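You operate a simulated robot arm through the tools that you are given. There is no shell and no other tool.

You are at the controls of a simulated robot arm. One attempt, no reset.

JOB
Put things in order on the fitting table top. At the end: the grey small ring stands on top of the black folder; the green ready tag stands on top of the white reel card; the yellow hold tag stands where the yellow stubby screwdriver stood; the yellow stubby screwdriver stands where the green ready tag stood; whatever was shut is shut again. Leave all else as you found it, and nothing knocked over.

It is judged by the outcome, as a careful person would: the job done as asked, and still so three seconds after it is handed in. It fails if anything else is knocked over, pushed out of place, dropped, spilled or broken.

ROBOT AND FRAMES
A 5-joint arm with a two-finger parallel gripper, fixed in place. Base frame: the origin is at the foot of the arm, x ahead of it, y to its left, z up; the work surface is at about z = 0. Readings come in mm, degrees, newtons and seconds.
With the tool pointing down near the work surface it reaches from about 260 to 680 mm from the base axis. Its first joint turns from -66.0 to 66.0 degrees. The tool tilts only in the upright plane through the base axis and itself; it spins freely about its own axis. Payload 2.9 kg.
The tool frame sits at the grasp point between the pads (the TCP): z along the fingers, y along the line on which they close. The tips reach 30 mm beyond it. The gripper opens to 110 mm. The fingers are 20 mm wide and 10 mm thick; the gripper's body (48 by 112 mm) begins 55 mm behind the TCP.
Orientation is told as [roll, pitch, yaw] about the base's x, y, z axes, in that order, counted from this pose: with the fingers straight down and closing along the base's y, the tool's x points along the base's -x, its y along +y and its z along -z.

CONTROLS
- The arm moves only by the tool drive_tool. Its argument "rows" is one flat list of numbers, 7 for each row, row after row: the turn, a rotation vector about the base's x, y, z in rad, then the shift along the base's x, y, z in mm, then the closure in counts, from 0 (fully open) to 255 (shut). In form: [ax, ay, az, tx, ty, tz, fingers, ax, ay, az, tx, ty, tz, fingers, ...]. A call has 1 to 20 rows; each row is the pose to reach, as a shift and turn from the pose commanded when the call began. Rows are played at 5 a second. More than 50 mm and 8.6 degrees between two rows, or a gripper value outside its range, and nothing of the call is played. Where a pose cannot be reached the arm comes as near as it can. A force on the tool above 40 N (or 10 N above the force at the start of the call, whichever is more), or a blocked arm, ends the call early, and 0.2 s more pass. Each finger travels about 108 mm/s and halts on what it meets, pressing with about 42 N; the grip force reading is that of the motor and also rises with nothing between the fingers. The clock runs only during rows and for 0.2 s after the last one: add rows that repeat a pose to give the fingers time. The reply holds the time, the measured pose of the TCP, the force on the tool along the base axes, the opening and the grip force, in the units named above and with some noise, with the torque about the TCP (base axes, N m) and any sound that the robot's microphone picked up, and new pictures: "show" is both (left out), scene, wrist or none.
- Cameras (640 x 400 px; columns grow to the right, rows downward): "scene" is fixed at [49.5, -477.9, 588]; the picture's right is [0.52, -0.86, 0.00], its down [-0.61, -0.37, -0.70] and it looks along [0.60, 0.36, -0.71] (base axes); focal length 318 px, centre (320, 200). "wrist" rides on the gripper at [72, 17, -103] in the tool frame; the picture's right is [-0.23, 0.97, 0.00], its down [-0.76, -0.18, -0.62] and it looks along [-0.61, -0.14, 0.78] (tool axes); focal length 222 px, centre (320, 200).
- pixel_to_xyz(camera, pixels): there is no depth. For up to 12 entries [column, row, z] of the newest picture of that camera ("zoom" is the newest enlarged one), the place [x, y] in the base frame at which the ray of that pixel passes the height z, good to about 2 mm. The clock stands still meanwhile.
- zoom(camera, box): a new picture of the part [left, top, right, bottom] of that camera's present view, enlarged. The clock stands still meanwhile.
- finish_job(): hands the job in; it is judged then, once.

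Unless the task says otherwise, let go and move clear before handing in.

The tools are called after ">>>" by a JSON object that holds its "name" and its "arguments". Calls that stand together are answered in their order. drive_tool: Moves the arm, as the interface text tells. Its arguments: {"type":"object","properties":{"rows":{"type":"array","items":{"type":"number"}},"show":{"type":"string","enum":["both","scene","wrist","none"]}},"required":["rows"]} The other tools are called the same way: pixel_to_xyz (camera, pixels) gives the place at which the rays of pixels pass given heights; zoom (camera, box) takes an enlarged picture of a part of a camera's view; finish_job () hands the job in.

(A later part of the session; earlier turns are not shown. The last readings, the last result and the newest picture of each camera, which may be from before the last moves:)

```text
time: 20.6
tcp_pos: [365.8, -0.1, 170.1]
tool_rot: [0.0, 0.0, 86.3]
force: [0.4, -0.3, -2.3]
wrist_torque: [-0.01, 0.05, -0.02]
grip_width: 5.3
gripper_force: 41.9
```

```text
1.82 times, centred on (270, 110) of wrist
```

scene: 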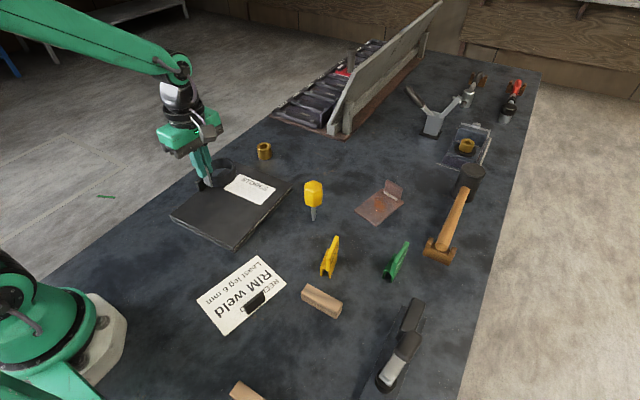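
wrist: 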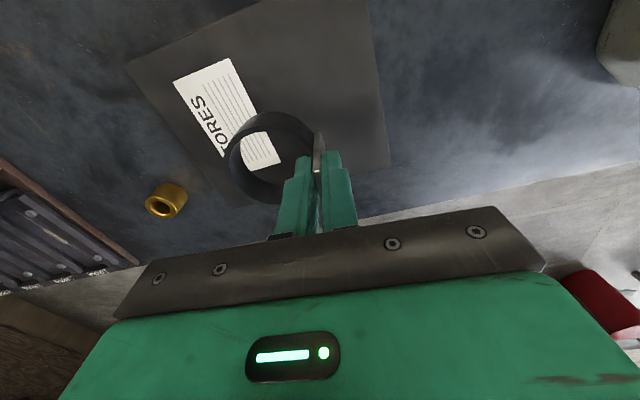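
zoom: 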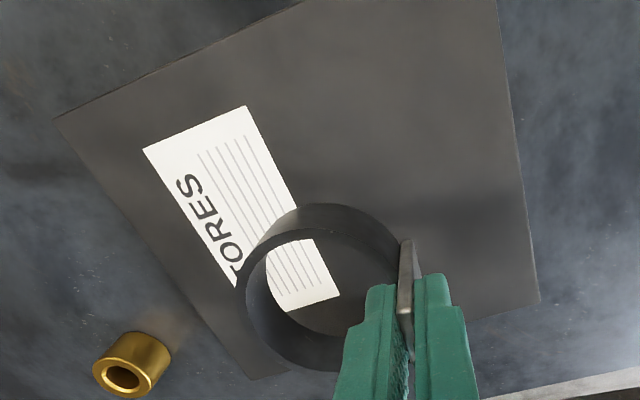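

The folder top spans x 300–545 and y −99 to 103 at z≈12, so the ring, centred near (405,0), will sit well inside it. I'll descend to just above the surface.

>>> {"name": "drive_tool", "arguments": {"rows": [0, 0, 0, 0, 0, -25, 255, 0, 0, 0, 0, 0, -50, 255, 0, 0, 0, 0, 0, -70, 255, 0, 0, 0, 0, 0, -82, 255, 0, 0, 0, 0, 0, -88, 255, 0, 0, 0, 0, 0, -90, 255, 0, 0, 0, 0, 0, -90, 255], "show": "both"}}

```text
time: 22.2
tcp_pos: [367.7, -0.6, 82.5]
tool_rot: [-0.1, -0.1, 86.2]
force: [-10.2, -1.7, 25.1]
wrist_torque: [-0.11, 0.21, -0.05]
grip_width: 4.9
gripper_force: 42.1
```

scene: 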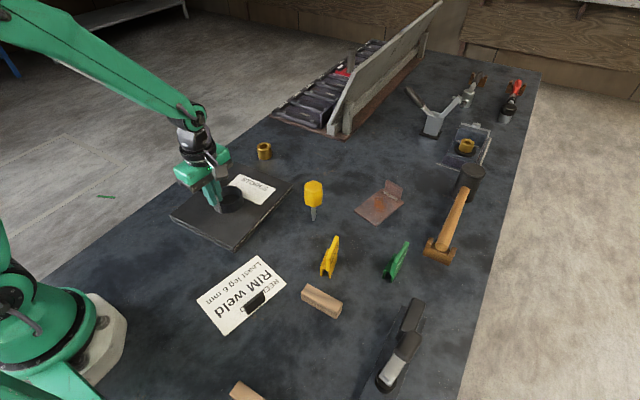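
wrist: 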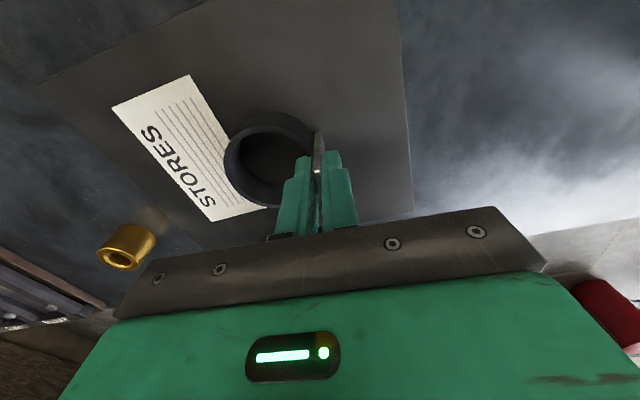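

Contact came slightly early (25 N up at TCP z=82.5). I'll back off 2 mm to relieve the pressure before releasing.

>>> {"name": "drive_tool", "arguments": {"rows": [0, 0, 0, 0, 0, 1.5, 255, 0, 0, 0, 0, 0, 2.5, 255, 0, 0, 0, 0, 0, 2.5, 255], "show": "scene"}}

>>> {"name": "zoom", "arguments": {"camera": "scene", "box": [170, 150, 300, 250]}}

```text
time: 23.0
tcp_pos: [367.9, -0.8, 84.2]
tool_rot: [0.0, 0.0, 86.3]
force: [0.2, 0.0, -1.5]
wrist_torque: [0.0, 0.03, -0.01]
grip_width: 5.3
gripper_force: 41.7
```

scene: 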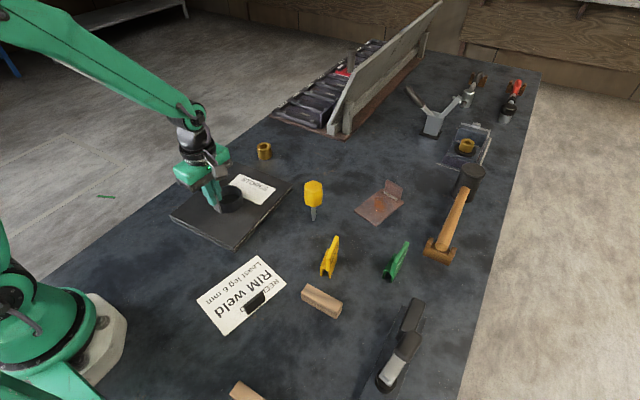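

```text
4.00 times, centred on (235, 200) of scene
```

zoom: 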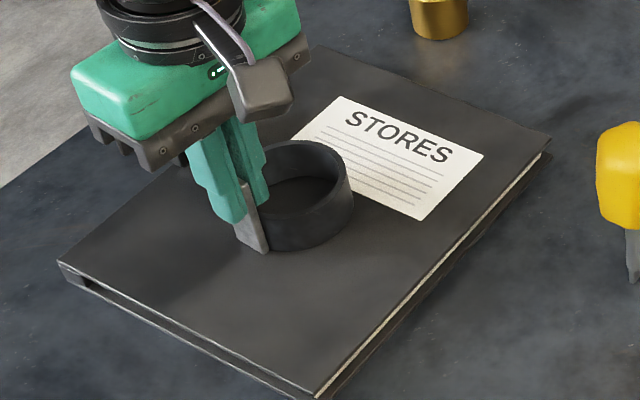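

The ring is free again (just its own weight). I'll lower it 1 mm at a time and release at light contact.

>>> {"name": "drive_tool", "arguments": {"rows": [0, 0, 0, 0, 0, -0.5, 255, 0, 0, 0, 0, 0, -1, 255, 0, 0, 0, 0, 0, -1, 255], "show": "none"}}

```text
time: 23.8
tcp_pos: [366.4, -0.5, 84.4]
tool_rot: [0.0, 0.0, 86.2]
force: [0.2, 0.1, -1.2]
wrist_torque: [-0.03, 0.08, -0.01]
grip_width: 5.3
gripper_force: 41.4
```

>>> {"name": "drive_tool", "arguments": {"rows": [0, 0, 0, 0, 0, -0.5, 255, 0, 0, 0, 0, 0, -0.8, 255, 0, 0, 0, 0, 0, -0.8, 255], "show": "none"}}

```text
time: 24.6
tcp_pos: [367.1, -1.4, 83.1]
tool_rot: [0.0, 0.0, 86.3]
force: [-0.2, -0.4, -1.9]
wrist_torque: [-0.01, 0.06, -0.01]
grip_width: 5.0
gripper_force: 41.6
```

>>> {"name": "drive_tool", "arguments": {"rows": [0, 0, 0, 0, 0, -0.3, 255, 0, 0, 0, 0, 0, -0.5, 255, 0, 0, 0, 0, 0, -0.5, 255], "show": "none"}}

```text
time: 25.4
tcp_pos: [367.5, -0.9, 83.2]
tool_rot: [0.0, 0.0, 86.4]
force: [-3.4, 0.7, 7.2]
wrist_torque: [-0.02, 0.02, 0.01]
grip_width: 5.3
gripper_force: 42.1
```

Light contact now (about 7 N). I'll open partway and rise straight up.

>>> {"name": "drive_tool", "arguments": {"rows": [0, 0, 0, 0, 0, 0, 220, 0, 0, 0, 0, 0, 0, 162, 0, 0, 0, 0, 0, 0, 162, 0, 0, 0, 0, 0, 15, 162, 0, 0, 0, 0, 0, 45, 162, 0, 0, 0, 0, 0, 85, 162, 0, 0, 0, 0, 0, 125, 162], "show": "both"}}

>>> {"name": "zoom", "arguments": {"camera": "scene", "box": [170, 150, 300, 250]}}

```text
time: 27.0
tcp_pos: [367.9, 0.6, 207.1]
tool_rot: [0.1, 0.1, 86.2]
force: [-0.4, 0.1, -0.6]
wrist_torque: [-0.03, -0.02, -0.03]
grip_width: 40.1
gripper_force: 0.1
```

scene: 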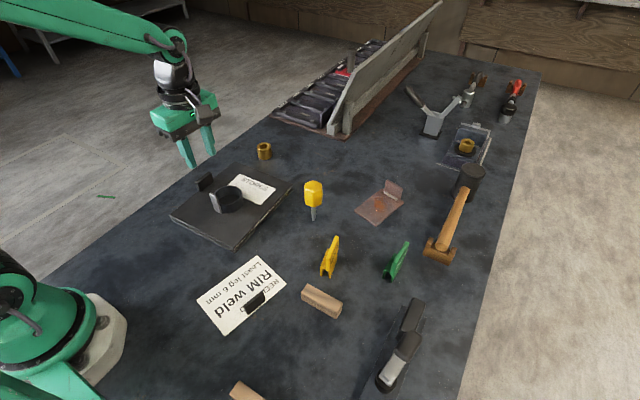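
wrist: 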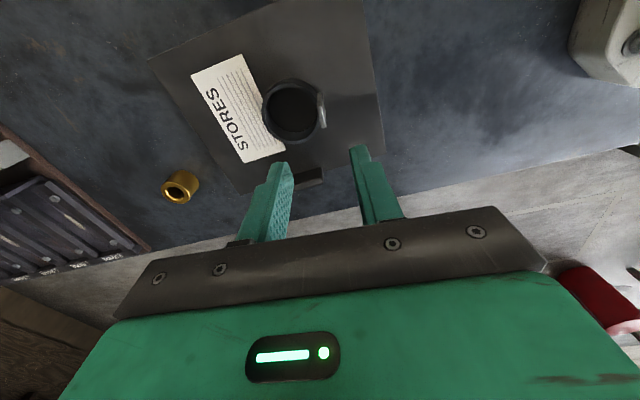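

```text
4.00 times, centred on (235, 200) of scene
```

zoom: 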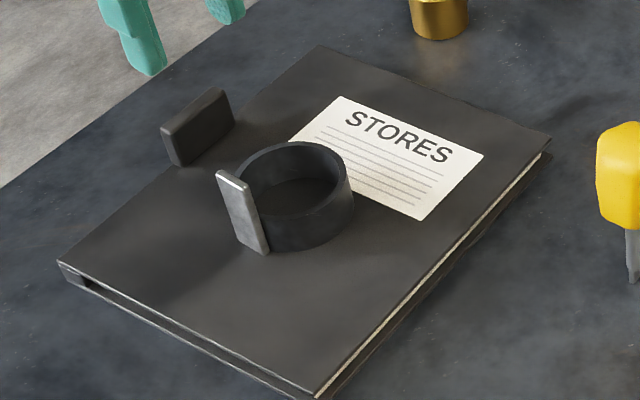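

The ring stands flat on the folder and the folder hasn't shifted. Next I'll swing over to look closely at the green tag, with the wrist camera facing it radially.

>>> {"name": "drive_tool", "arguments": {"rows": [0, 0, -0.141, -2, -15, 10, 162, 0, 0, -0.282, -4, -35, 20, 162, 0, 0, -0.423, -6, -55, 30, 162, 0, 0, -0.564, -9, -75, 40, 162, 0, 0, -0.705, -11, -95, 43, 162, 0, 0, -0.846, -13, -115, 43, 162, 0, 0, -0.987, -16, -135, 43, 162, 0, 0, -1.128, -18, -155, 43, 162, 0, 0, -1.269, -20, -175, 43, 162, 0, 0, -1.41, -23, -195, 43, 162, 0, 0, -1.551, -25, -215, 43, 162, 0, 0, -1.692, -28, -235, 43, 162, 0, 0, -1.833, -30, -255, 43, 100, 0, 0, -1.974, -32, -270, 43, 60, 0, 0, -2.115, -35, -285, 43, 0, 0, 0, -2.255, -38, -300, 43, 0], "show": "both"}}

```text
time: 30.4
tcp_pos: [328.4, -301.2, 251.9]
tool_rot: [0.0, 0.0, -43.1]
force: [-0.6, 0.0, 0.2]
wrist_torque: [-0.01, 0.01, -0.02]
grip_width: 110.0
gripper_force: 0.0
```

scene: 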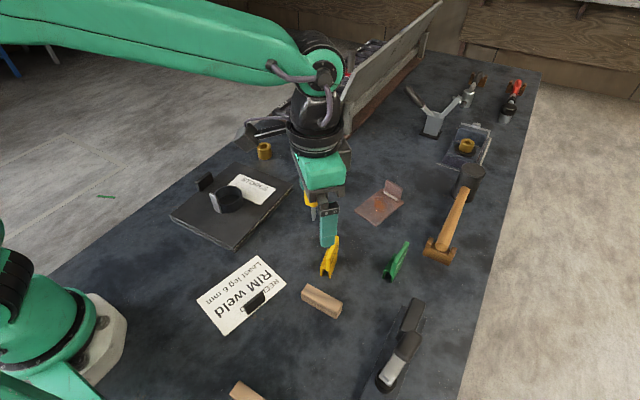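
wrist: 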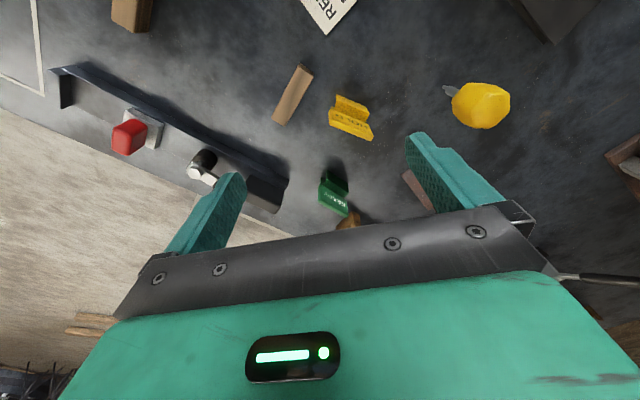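

>>> {"name": "zoom", "arguments": {"camera": "wrist", "box": [270, 140, 400, 240]}}

>>> {"name": "zoom", "arguments": {"camera": "wrist", "box": [300, 70, 400, 150]}}

>>> {"name": "zoom", "arguments": {"camera": "scene", "box": [360, 220, 440, 300]}}

>>> {"name": "zoom", "arguments": {"camera": "wrist", "box": [420, 60, 540, 150]}}

```text
4.00 times, centred on (335, 190) of wrist
```

zoom: 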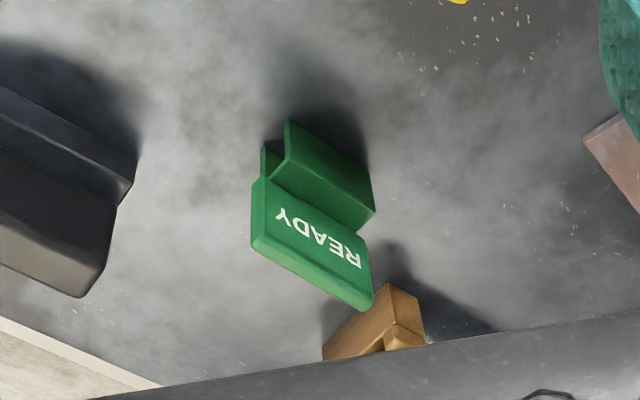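

```text
5.00 times, centred on (350, 110) of wrist
```

zoom: 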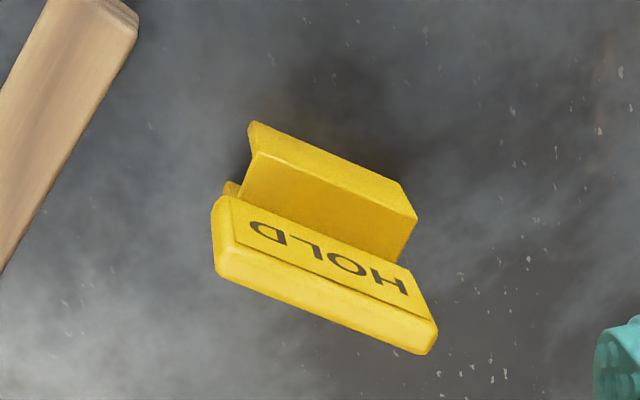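

```text
5.00 times, centred on (400, 260) of scene
```

zoom: 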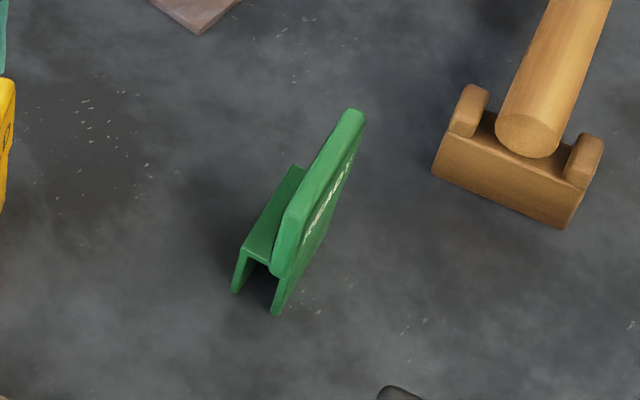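

```text
4.44 times, centred on (480, 105) of wrist
```

zoom: 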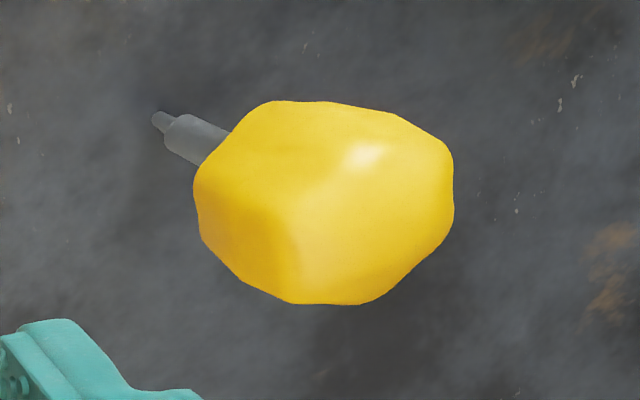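

The tags are inverted-U saddles with an upright plate on one side, standing on two legs. I'll triangulate the footprints and heights of the green and yellow tags and the screwdriver.

>>> {"name": "pixel_to_xyz", "arguments": {"camera": "scene", "pixels": [[383, 278.4, 0], [391, 282.6, 0], [401, 268, 0], [393.6, 261, 50], [406, 242, 50], [393.6, 261, 60], [406, 242, 60], [409, 243.6, 50], [384.5, 270, 25], [394, 254, 25]]}}

>>> {"name": "pixel_to_xyz", "arguments": {"camera": "wrist", "pixels": [[318, 200, 50], [346.25, 216.25, 50], [318, 200, 60], [346.25, 216.25, 60], [319.5, 185, 50], [348, 194, 25], [326.5, 170, 0], [348.5, 185, 0], [320.5, 176.5, 0], [348, 206, 30], [322, 186.5, 25]]}}

```text
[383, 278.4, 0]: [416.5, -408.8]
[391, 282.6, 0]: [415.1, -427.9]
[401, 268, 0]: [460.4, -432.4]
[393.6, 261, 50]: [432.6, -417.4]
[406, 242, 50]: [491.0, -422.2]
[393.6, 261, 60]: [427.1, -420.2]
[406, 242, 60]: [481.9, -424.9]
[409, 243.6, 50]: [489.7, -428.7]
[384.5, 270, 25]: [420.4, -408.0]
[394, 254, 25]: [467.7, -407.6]
```

```text
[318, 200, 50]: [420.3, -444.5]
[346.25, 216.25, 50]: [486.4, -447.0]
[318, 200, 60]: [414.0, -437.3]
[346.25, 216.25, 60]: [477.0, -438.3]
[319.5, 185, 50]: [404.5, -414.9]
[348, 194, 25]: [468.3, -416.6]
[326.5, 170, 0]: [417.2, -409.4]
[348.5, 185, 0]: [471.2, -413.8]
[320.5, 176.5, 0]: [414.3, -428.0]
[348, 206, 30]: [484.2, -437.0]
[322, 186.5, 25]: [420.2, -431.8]
```

The green tag's plate runs along x from about 413 to 472 at y≈−428 and reaches z≈70, with the saddle top at z≈25. I'll hover above it with the fingers closing along y.

>>> {"name": "drive_tool", "arguments": {"rows": [0, 0, 0.1254, 16, -18, 0, 60, 0, 0, 0.2508, 33, -36, -10, 139, 0, 0, 0.3762, 49, -54, -25, 139, 0, 0, 0.5016, 66, -72, -45, 139, 0, 0, 0.627, 82, -90, -65, 139, 0, 0, 0.752, 98, -108, -85, 139, 0, 0, 0.752, 114.6, -126.8, -105, 139, 0, 0, 0.752, 114.6, -126.8, -105, 139], "show": "both"}}

>>> {"name": "zoom", "arguments": {"camera": "wrist", "box": [250, 60, 400, 200]}}

```text
time: 32.2
tcp_pos: [444.9, -429.9, 145.8]
tool_rot: [0.1, 0.1, 0.3]
force: [0.2, 0.0, 0.3]
wrist_torque: [0.0, -0.04, -0.02]
grip_width: 50.1
gripper_force: 0.1
```

scene: 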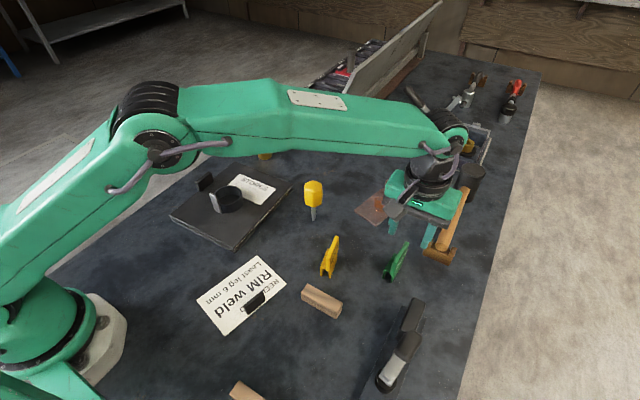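
wrist: 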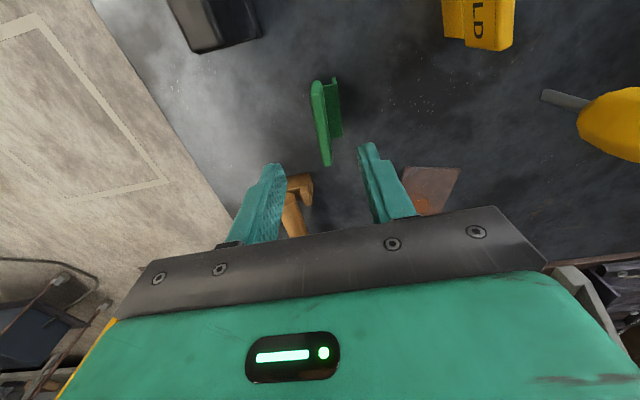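

```text
2.86 times, centred on (325, 130) of wrist
```

zoom: 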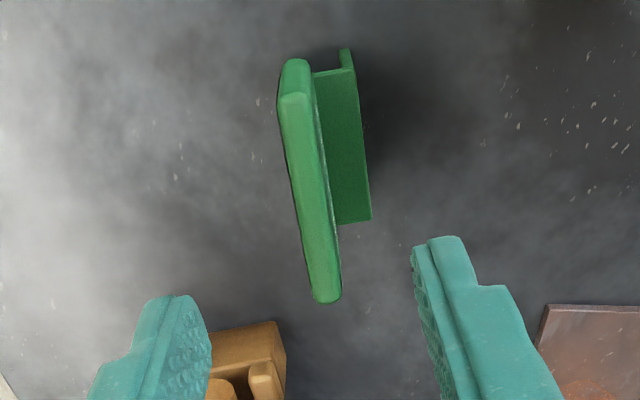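

>>> {"name": "pixel_to_xyz", "arguments": {"camera": "wrist", "pixels": [[310.65, 95, 70], [321.15, 93.25, 70], [323.25, 165, 70], [332.35, 164, 70], [310.65, 95, 65], [321.15, 93.25, 65], [323.25, 165, 65], [332.35, 164, 65], [334, 77, 0], [343, 136.5, 25], [337.5, 84, 25]]}}

>>> {"name": "zoom", "arguments": {"camera": "wrist", "box": [290, 65, 370, 175]}}

```text
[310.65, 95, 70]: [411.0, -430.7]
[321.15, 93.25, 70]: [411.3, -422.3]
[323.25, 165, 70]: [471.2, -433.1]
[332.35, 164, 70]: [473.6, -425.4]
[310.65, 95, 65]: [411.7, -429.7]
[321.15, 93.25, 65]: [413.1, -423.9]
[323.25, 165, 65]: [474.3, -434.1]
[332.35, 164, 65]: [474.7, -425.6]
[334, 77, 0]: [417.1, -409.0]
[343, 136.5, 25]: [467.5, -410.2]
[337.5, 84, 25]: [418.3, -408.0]
```

```text
3.64 times, centred on (330, 120) of wrist
```

zoom: 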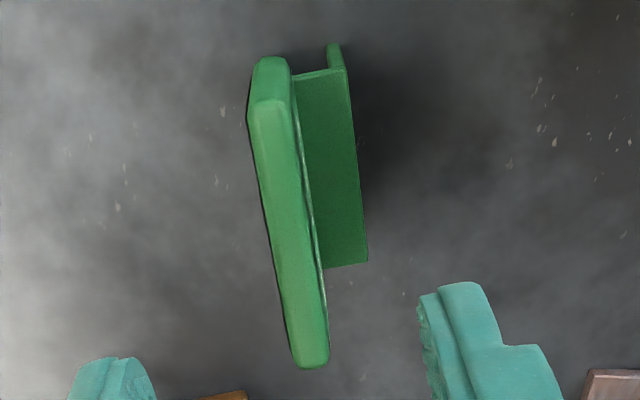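

The plate centre is (441.8,−428), about 8 mm thick, with its axis turned −2.3°. I'll align and descend to TCP z≈62, so the tips clear the saddle top at 25.

>>> {"name": "drive_tool", "arguments": {"rows": [0, 0, -0.045, -2, 1, 0, 139, 0, 0, -0.045, -2, 1, -25, 139, 0, 0, -0.045, -2, 1, -50, 139, 0, 0, -0.045, -2, 1, -72, 139, 0, 0, -0.045, -2, 1, -83, 139, 0, 0, -0.045, -2, 1, -83, 139], "show": "both"}}

>>> {"name": "zoom", "arguments": {"camera": "wrist", "box": [230, 60, 420, 240]}}

```text
time: 33.6
tcp_pos: [442.5, -426.8, 62.4]
tool_rot: [0.0, 0.0, -2.3]
force: [-0.1, -0.3, -1.1]
wrist_torque: [0.01, 0.0, -0.03]
grip_width: 50.1
gripper_force: 0.2
```

scene: 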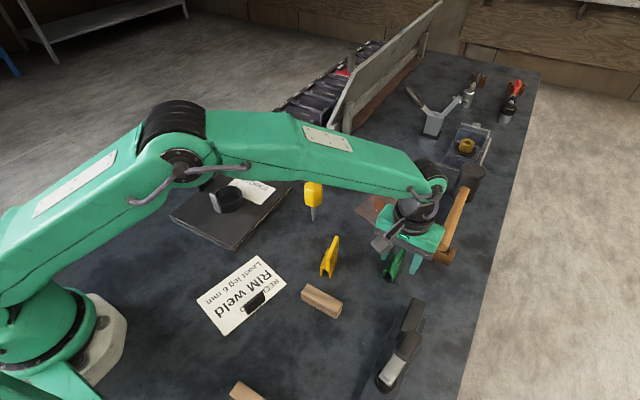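
wrist: 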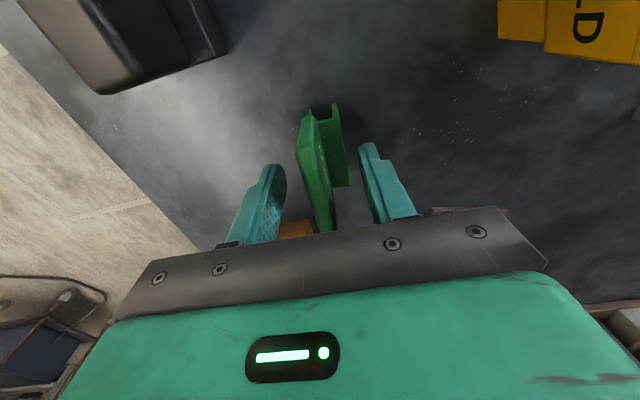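

```text
2.22 times, centred on (325, 150) of wrist
```

zoom: 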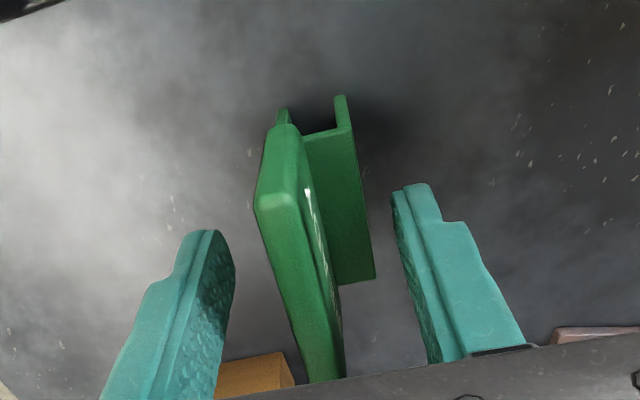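

The plate sits between the fingers and the tips clear the saddle. I'll close on the plate and lift a little to test the hold.

>>> {"name": "drive_tool", "arguments": {"rows": [0, 0, 0, 0, 0, 0, 200, 0, 0, 0, 0, 0, 0, 255, 0, 0, 0, 0, 0, 0, 255, 0, 0, 0, 0, 0, 0, 255, 0, 0, 0, 0, 0, 2, 255, 0, 0, 0, 0, 0, 4, 255, 0, 0, 0, 0, 0, 6, 255, 0, 0, 0, 0, 0, 6, 255], "show": "both"}}

>>> {"name": "zoom", "arguments": {"camera": "wrist", "box": [230, 60, 420, 240]}}

```text
time: 35.4
tcp_pos: [443.7, -426.6, 68.3]
tool_rot: [0.0, 0.0, -2.4]
force: [-0.6, -0.5, -1.4]
wrist_torque: [0.01, -0.02, -0.03]
grip_width: 21.5
gripper_force: 41.9
```

scene: 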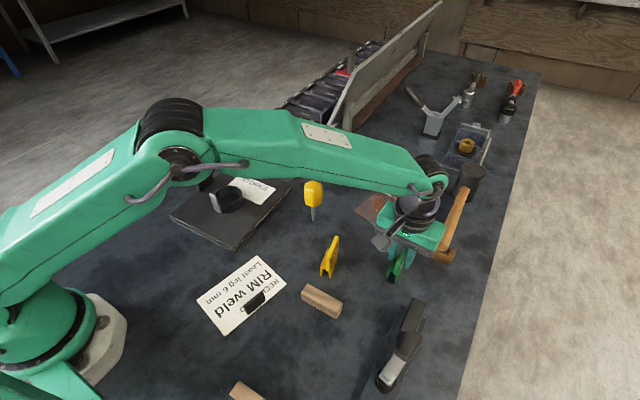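
wrist: 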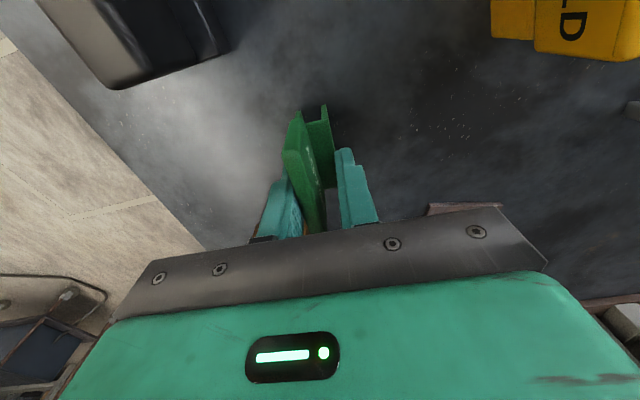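

```text
2.22 times, centred on (325, 150) of wrist
```

zoom: 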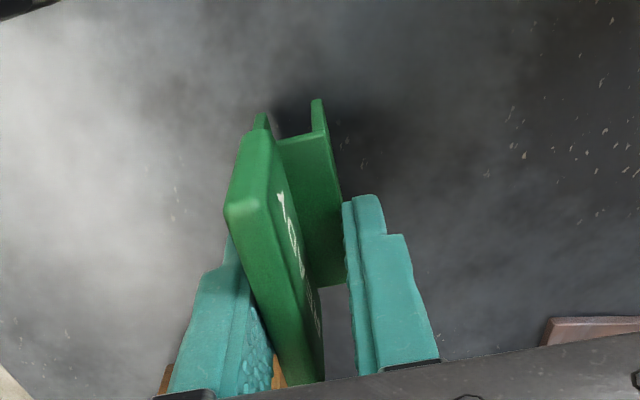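

The fingers closed on saddle plus plate (21.5 mm), so the saddle is taller than I thought and the contact is shallow. I'll set it back down, open, go lower and regrip more securely.

>>> {"name": "drive_tool", "arguments": {"rows": [0, 0, 0, 0, 0, -2, 255, 0, 0, 0, 0, 0, -4, 255, 0, 0, 0, 0, 0, -6, 255, 0, 0, 0, 0, 0, -6, 255, 0, 0, 0, 0, 0, -6, 225, 0, 0, 0, 0, 0, -6, 185, 0, 0, 0, 0, 0, -6, 150, 0, 0, 0, 0, 0, -6, 150], "show": "both"}}

>>> {"name": "zoom", "arguments": {"camera": "wrist", "box": [230, 60, 420, 240]}}

>>> {"name": "zoom", "arguments": {"camera": "scene", "box": [360, 220, 440, 300]}}

```text
time: 37.2
tcp_pos: [442.3, -427.2, 62.1]
tool_rot: [-0.1, 0.0, -2.4]
force: [-0.6, 0.1, 0.3]
wrist_torque: [-0.02, 0.02, -0.01]
grip_width: 45.3
gripper_force: 0.1
```

scene: 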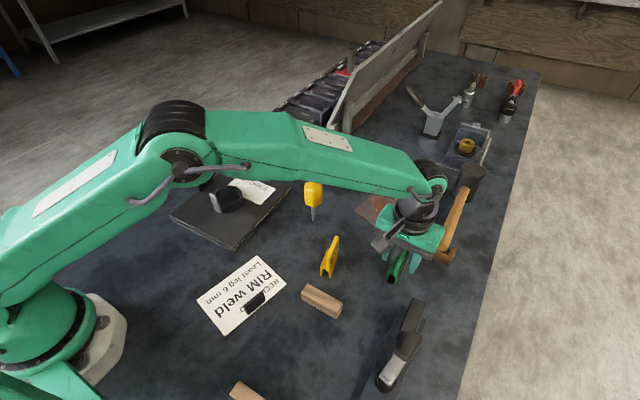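
wrist: 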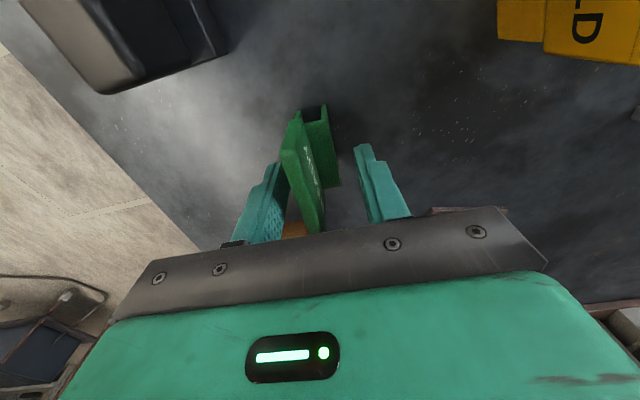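

```text
2.22 times, centred on (325, 150) of wrist
```

zoom: 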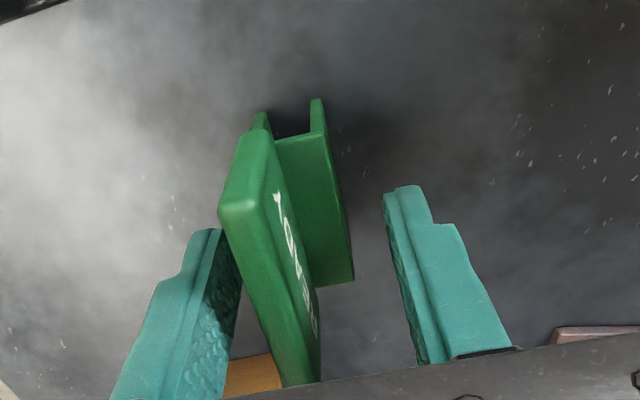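

```text
5.00 times, centred on (400, 260) of scene
```

zoom: 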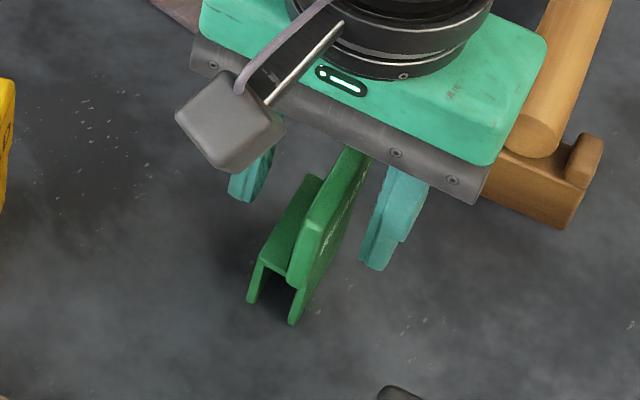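

The tag stands upright and centred between the fingers. I'll go down 18 mm more and close.

>>> {"name": "drive_tool", "arguments": {"rows": [0, 0, 0, 0, 0, -6, 139, 0, 0, 0, 0, 0, -12, 139, 0, 0, 0, 0, 0, -18, 139, 0, 0, 0, 0, 0, -18, 139], "show": "wrist"}}

>>> {"name": "zoom", "arguments": {"camera": "wrist", "box": [230, 60, 420, 240]}}

```text
time: 38.2
tcp_pos: [442.1, -426.6, 45.1]
tool_rot: [0.0, 0.0, -2.5]
force: [0.2, 0.8, 0.7]
wrist_torque: [-0.02, 0.03, -0.03]
grip_width: 50.4
gripper_force: 0.0
```

wrist: 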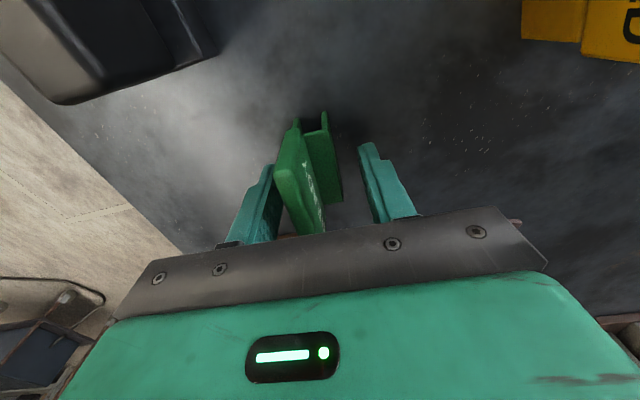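

```text
2.22 times, centred on (325, 150) of wrist
```

zoom: 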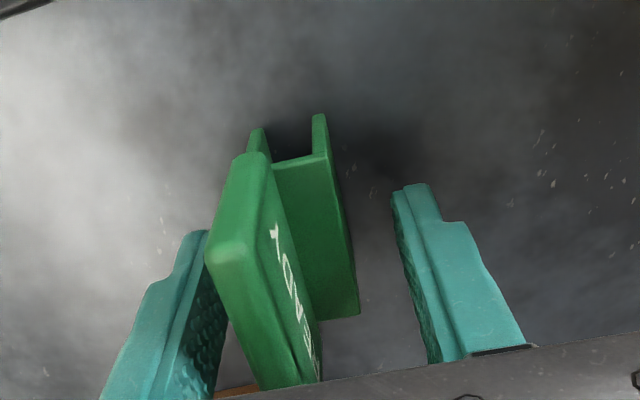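

Both fingers straddle the tag with clear gaps. I'll close, then do a small test lift.

>>> {"name": "drive_tool", "arguments": {"rows": [0, 0, 0, 0, 0, 0, 180, 0, 0, 0, 0, 0, 0, 220, 0, 0, 0, 0, 0, 0, 255, 0, 0, 0, 0, 0, 0, 255, 0, 0, 0, 0, 0, 0, 255], "show": "both"}}

>>> {"name": "zoom", "arguments": {"camera": "wrist", "box": [230, 60, 420, 240]}}

>>> {"name": "zoom", "arguments": {"camera": "scene", "box": [360, 220, 440, 300]}}

```text
time: 39.4
tcp_pos: [442.8, -427.8, 44.4]
tool_rot: [0.0, -0.1, -2.3]
force: [-0.9, -0.2, -0.2]
wrist_torque: [0.04, 0.02, 0.0]
grip_width: 21.3
gripper_force: 42.1
```

scene: 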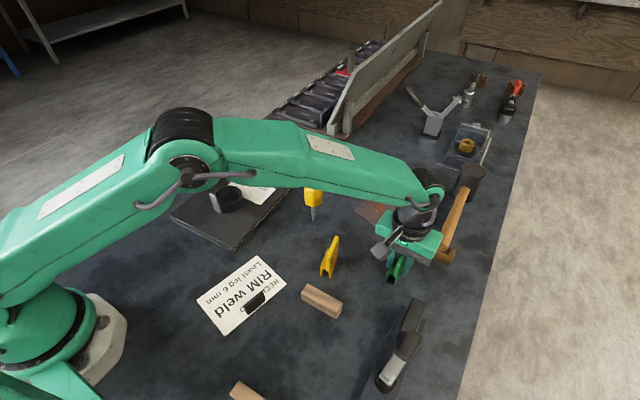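
wrist: 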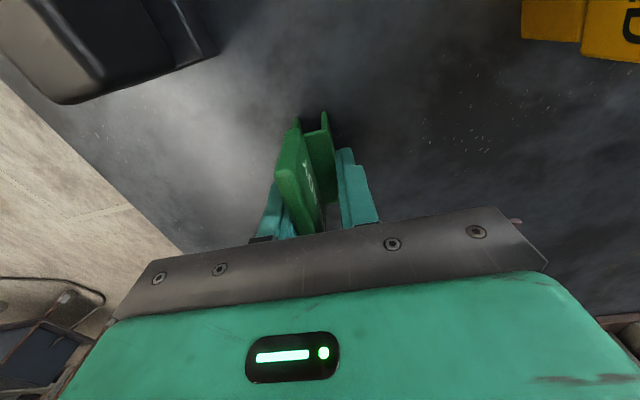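

```text
2.22 times, centred on (325, 150) of wrist
```

zoom: 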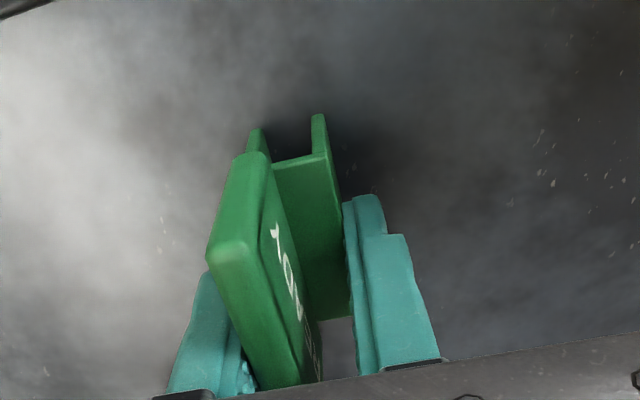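

```text
5.00 times, centred on (400, 260) of scene
```

zoom: 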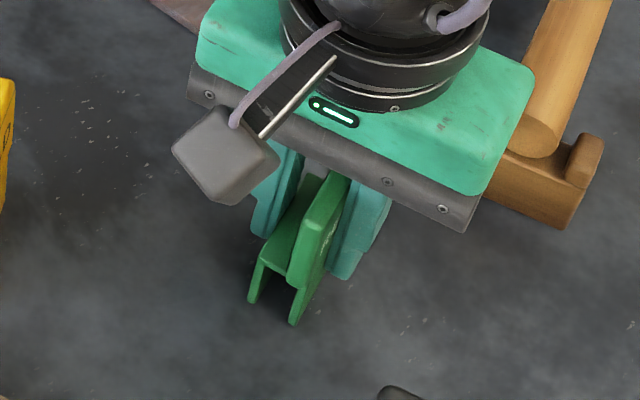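

I have a secure 21.3 mm grip with the tag upright. Before moving I'll measure the card's corners and its black tab so I can choose the placement spot.

>>> {"name": "zoom", "arguments": {"camera": "scene", "box": [185, 245, 305, 345]}}

>>> {"name": "drive_tool", "arguments": {"rows": [0, 0, 0, 0, 0, 4, 255, 0, 0, 0, 0, 0, 12, 255, 0, 0, 0, 0, 0, 30, 255, 0, 0, 0, 0, 0, 60, 255, 0, 0, 0, 0, 0, 95, 255, 0, 0, 0, 0, 0, 125, 255, 0, 0, 0, 0, 0, 125, 255], "show": "both"}}

```text
4.00 times, centred on (245, 295) of scene
```

zoom: 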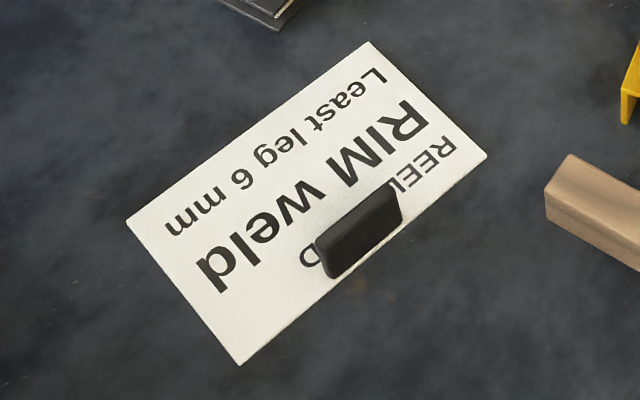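

```text
time: 41.0
tcp_pos: [444.3, -426.6, 170.6]
tool_rot: [0.0, 0.0, -2.4]
force: [0.1, -1.3, -0.5]
wrist_torque: [-0.02, -0.01, -0.02]
grip_width: 21.4
gripper_force: 41.7
```

scene: 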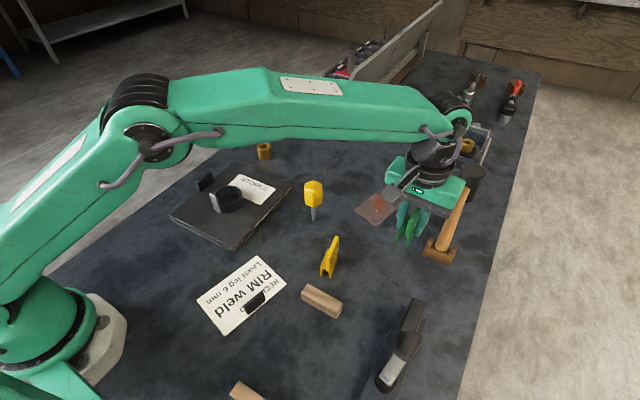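
wrist: 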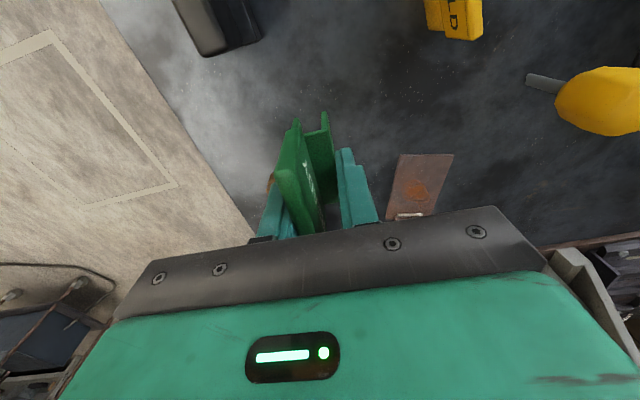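

The tag is lifted with the grip steady at 21.4 mm. Now I'll query the card's corners and its tab.

>>> {"name": "pixel_to_xyz", "arguments": {"camera": "scene", "pixels": [[196.75, 300.5, 2], [256.75, 255.5, 2], [286.75, 284.25, 2], [225, 336, 2], [248, 314, 2], [265.75, 300.5, 2], [244, 306, 25], [264, 292, 25], [317, 222, 0], [313, 219, 0]]}}

```text
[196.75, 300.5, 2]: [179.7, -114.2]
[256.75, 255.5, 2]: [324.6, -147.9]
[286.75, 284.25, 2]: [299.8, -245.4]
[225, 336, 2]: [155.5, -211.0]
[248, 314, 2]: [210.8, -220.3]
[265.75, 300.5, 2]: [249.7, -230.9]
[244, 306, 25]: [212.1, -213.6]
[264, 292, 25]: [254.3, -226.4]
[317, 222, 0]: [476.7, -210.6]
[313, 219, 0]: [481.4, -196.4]
```

The card centre is (240,−180), its long axis is at −13.2°, and its tab lies near the lower long edge. I'll carry the tag to (251,−177) and rotate it to line up with the card.

>>> {"name": "drive_tool", "arguments": {"rows": [0, 0, 0, -12, 15, 0, 255, 0, 0, -0.02, -30, 39, 0, 255, 0, 0, -0.05, -55, 71, 0, 255, 0, 0, -0.08, -82, 106, 0, 255, 0, 0, -0.11, -110, 142, 0, 255, 0, 0, -0.14, -137, 177, 0, 255, 0, 0, -0.17, -162, 209, 0, 255, 0, 0, -0.19, -182, 235, 0, 255, 0, 0, -0.19, -193, 249, 0, 255, 0, 0, -0.19, -193, 249, 0, 255], "show": "both"}}

>>> {"name": "zoom", "arguments": {"camera": "scene", "box": [160, 190, 340, 350]}}

```text
time: 43.2
tcp_pos: [248.8, -176.4, 168.2]
tool_rot: [0.0, 0.1, -13.2]
force: [-0.9, -0.4, -1.0]
wrist_torque: [0.02, -0.03, 0.01]
grip_width: 21.8
gripper_force: 42.5
```

scene: 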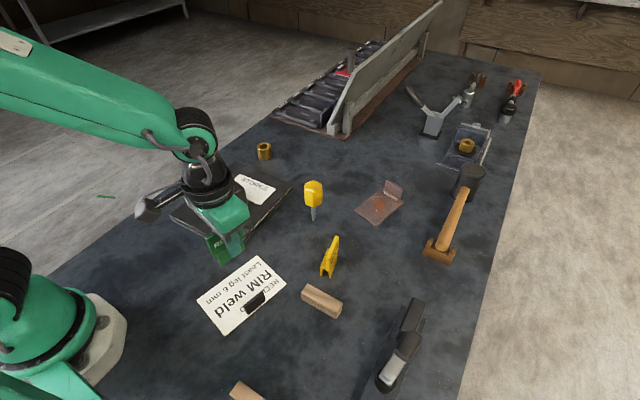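
wrist: 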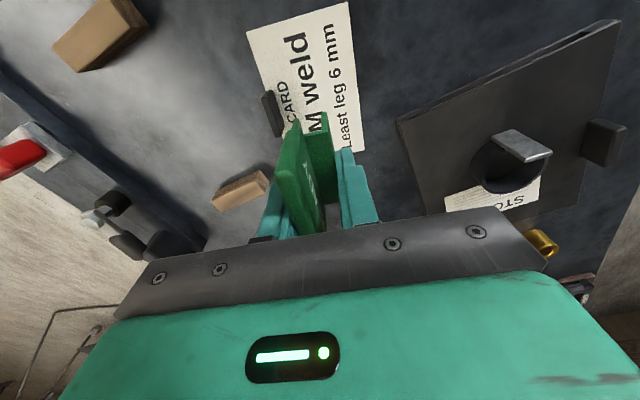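

```text
2.50 times, centred on (250, 270) of scene
```

zoom: 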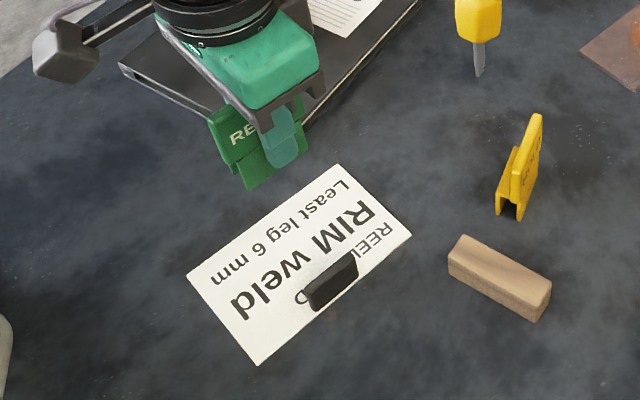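

The tag hangs upright above the card, clear of the card's tab. I'll descend to a few millimetres above contact.

>>> {"name": "drive_tool", "arguments": {"rows": [0, 0, 0, 0, 0, -30, 255, 0, 0, 0, 0, 0, -60, 255, 0, 0, 0, 0, 0, -85, 255, 0, 0, 0, 0, 0, -102, 255, 0, 0, 0, 0, 0, -112, 255, 0, 0, 0, 0, 0, -116, 255, 0, 0, 0, 0, 0, -116, 255], "show": "both"}}

>>> {"name": "zoom", "arguments": {"camera": "scene", "box": [180, 230, 320, 350]}}

```text
time: 44.8
tcp_pos: [248.6, -176.8, 54.1]
tool_rot: [0.0, 0.0, -13.4]
force: [0.3, -1.1, -0.9]
wrist_torque: [-0.01, -0.02, -0.04]
grip_width: 21.6
gripper_force: 42.0
```

scene: 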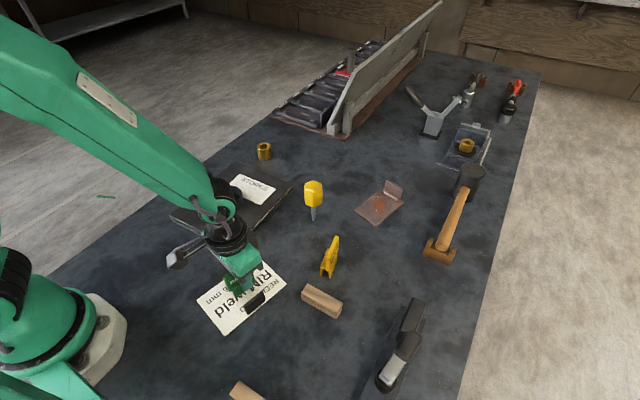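
wrist: 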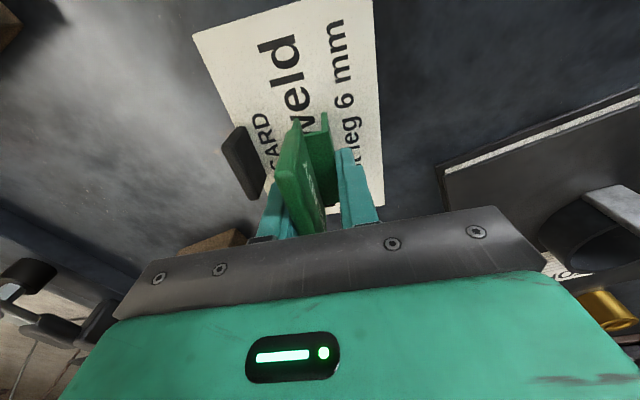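

```text
3.33 times, centred on (250, 290) of scene
```

zoom: 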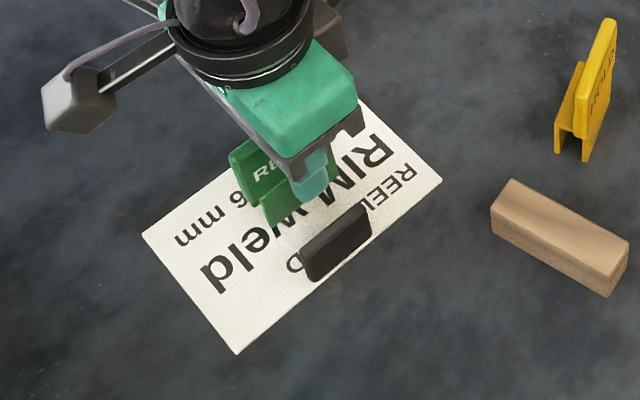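

Clear of the card's tab. I'll lower the last millimetres gently.

>>> {"name": "drive_tool", "arguments": {"rows": [0, 0, 0, 0, 0, -2, 255, 0, 0, 0, 0, 0, -4, 255, 0, 0, 0, 0, 0, -5, 255, 0, 0, 0, 0, 0, -5, 255], "show": "none"}}

```text
time: 45.8
tcp_pos: [249.0, -176.8, 47.8]
tool_rot: [0.1, 0.0, -13.3]
force: [-0.7, 0.3, -0.8]
wrist_torque: [-0.01, 0.03, 0.02]
grip_width: 21.7
gripper_force: 41.6
```

>>> {"name": "drive_tool", "arguments": {"rows": [0, 0, 0, 0, 0, -0.5, 255, 0, 0, 0, 0, 0, -1, 255, 0, 0, 0, 0, 0, -1, 255], "show": "none"}}

```text
time: 46.6
tcp_pos: [250.6, -178.0, 48.7]
tool_rot: [-0.1, -0.1, -13.3]
force: [-4.1, -0.1, 16.3]
wrist_torque: [0.22, 0.25, 0.04]
grip_width: 21.5
gripper_force: 42.2
```

Contact with 16 N. I'll back off slightly, open a little on each side, and rise.

>>> {"name": "drive_tool", "arguments": {"rows": [0, 0, 0, 0, 0, 0.4, 255, 0, 0, 0, 0, 0, 0.4, 255, 0, 0, 0, 0, 0, 0.4, 195, 0, 0, 0, 0, 0, 0.4, 172, 0, 0, 0, 0, 0, 0.4, 172, 0, 0, 0, 0, 0, 12, 172, 0, 0, 0, 0, 0, 32, 172, 0, 0, 0, 0, 0, 62, 172, 0, 0, 0, 0, 0, 102, 172], "show": "both"}}

>>> {"name": "zoom", "arguments": {"camera": "scene", "box": [180, 230, 320, 350]}}

```text
time: 48.6
tcp_pos: [249.5, -176.9, 148.0]
tool_rot: [-0.1, 0.0, -13.3]
force: [1.3, 0.4, -0.5]
wrist_torque: [-0.02, -0.03, 0.0]
grip_width: 35.6
gripper_force: 0.1
```

scene: 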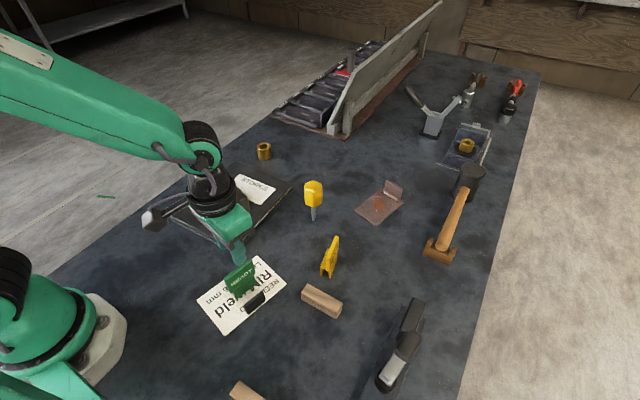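
wrist: 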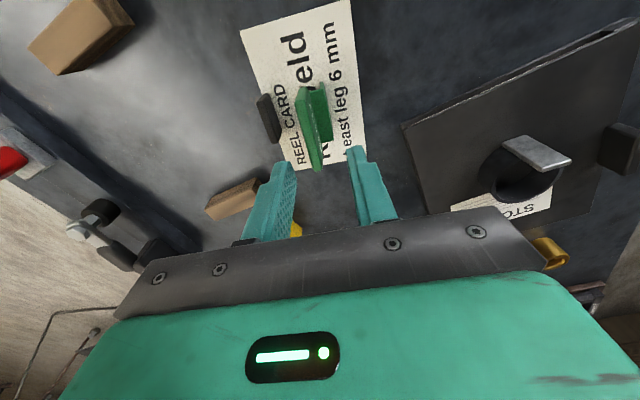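

```text
3.33 times, centred on (250, 290) of scene
```

zoom: 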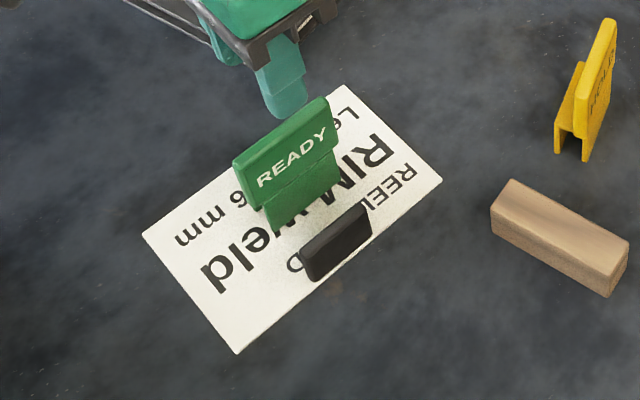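

The green tag stands upright on the card and the card hasn't moved. Next I'll hover over the yellow screwdriver to measure it.

>>> {"name": "drive_tool", "arguments": {"rows": [0, 0, 0, 10, 0, 25, 172, 0, 0, 0, 35, -2, 50, 172, 0, 0, 0, 70, -6, 55, 120, 0, 0, 0, 110, -11, 55, 70, 0, 0, 0, 150, -16, 55, 70, 0, 0, 0, 190, -20, 55, 70, 0, 0, 0, 220, -23, 55, 70, 0, 0, 0, 229, -24, 55, 70, 0, 0, 0, 229, -24, 55, 70], "show": "both"}}

>>> {"name": "zoom", "arguments": {"camera": "wrist", "box": [230, 50, 430, 210]}}

>>> {"name": "zoom", "arguments": {"camera": "scene", "box": [285, 165, 345, 235]}}

```text
time: 50.6
tcp_pos: [479.6, -200.9, 203.2]
tool_rot: [-0.1, 0.1, -13.2]
force: [0.1, -0.7, 0.1]
wrist_torque: [0.01, 0.0, -0.01]
grip_width: 79.6
gripper_force: 0.1
```

scene: 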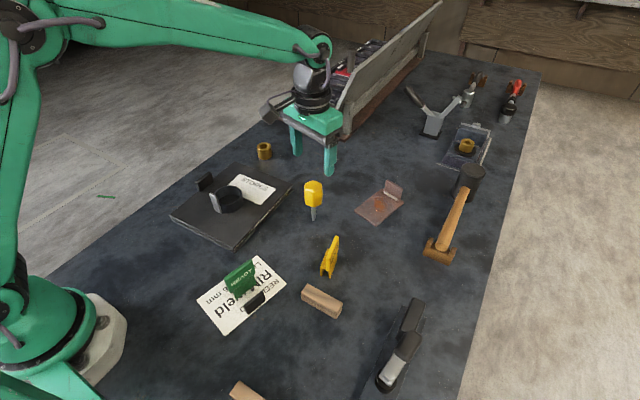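
wrist: 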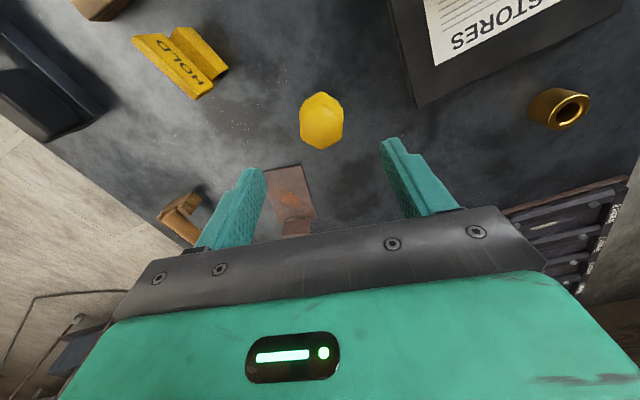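

```text
2.50 times, centred on (330, 130) of wrist
```

zoom: 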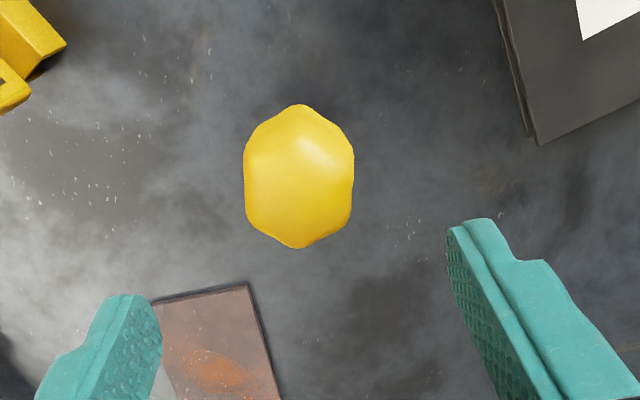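

```text
5.71 times, centred on (315, 200) of scene
```

zoom: 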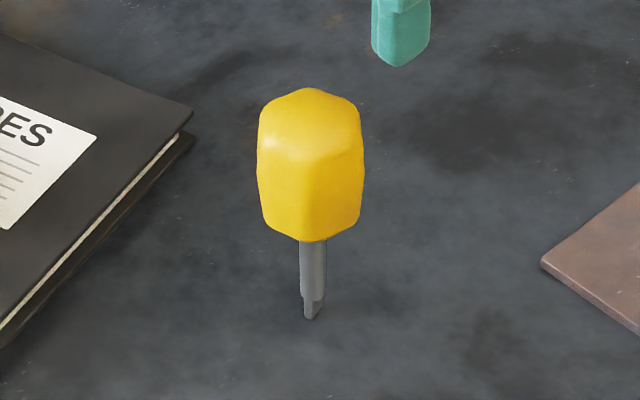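

The handle is hexagonal, with flats about 20° off y. I'll find its axis position and size.

>>> {"name": "pixel_to_xyz", "arguments": {"camera": "wrist", "pixels": [[321.5, 135, 90], [300.4, 128, 90], [343.2, 128, 90], [321.5, 120.8, 75], [321.5, 146, 95], [300.4, 120, 75], [343.2, 120, 75], [321.5, 92, 45]]}}

>>> {"name": "pixel_to_xyz", "arguments": {"camera": "scene", "pixels": [[313.4, 220.5, 0], [314, 207, 45], [314, 182, 95], [314, 188, 95], [314, 195, 70], [304.5, 200, 60], [322.5, 200, 60]]}}

```text
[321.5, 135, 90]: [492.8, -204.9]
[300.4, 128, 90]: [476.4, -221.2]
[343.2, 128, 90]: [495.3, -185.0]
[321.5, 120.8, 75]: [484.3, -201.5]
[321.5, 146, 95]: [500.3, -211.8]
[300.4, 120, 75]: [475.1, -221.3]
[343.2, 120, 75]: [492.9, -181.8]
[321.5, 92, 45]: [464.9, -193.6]
```

```text
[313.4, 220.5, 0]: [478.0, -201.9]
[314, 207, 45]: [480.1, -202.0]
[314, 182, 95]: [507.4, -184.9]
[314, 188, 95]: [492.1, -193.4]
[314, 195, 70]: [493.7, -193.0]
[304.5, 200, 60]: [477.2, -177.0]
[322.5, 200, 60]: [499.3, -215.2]
```

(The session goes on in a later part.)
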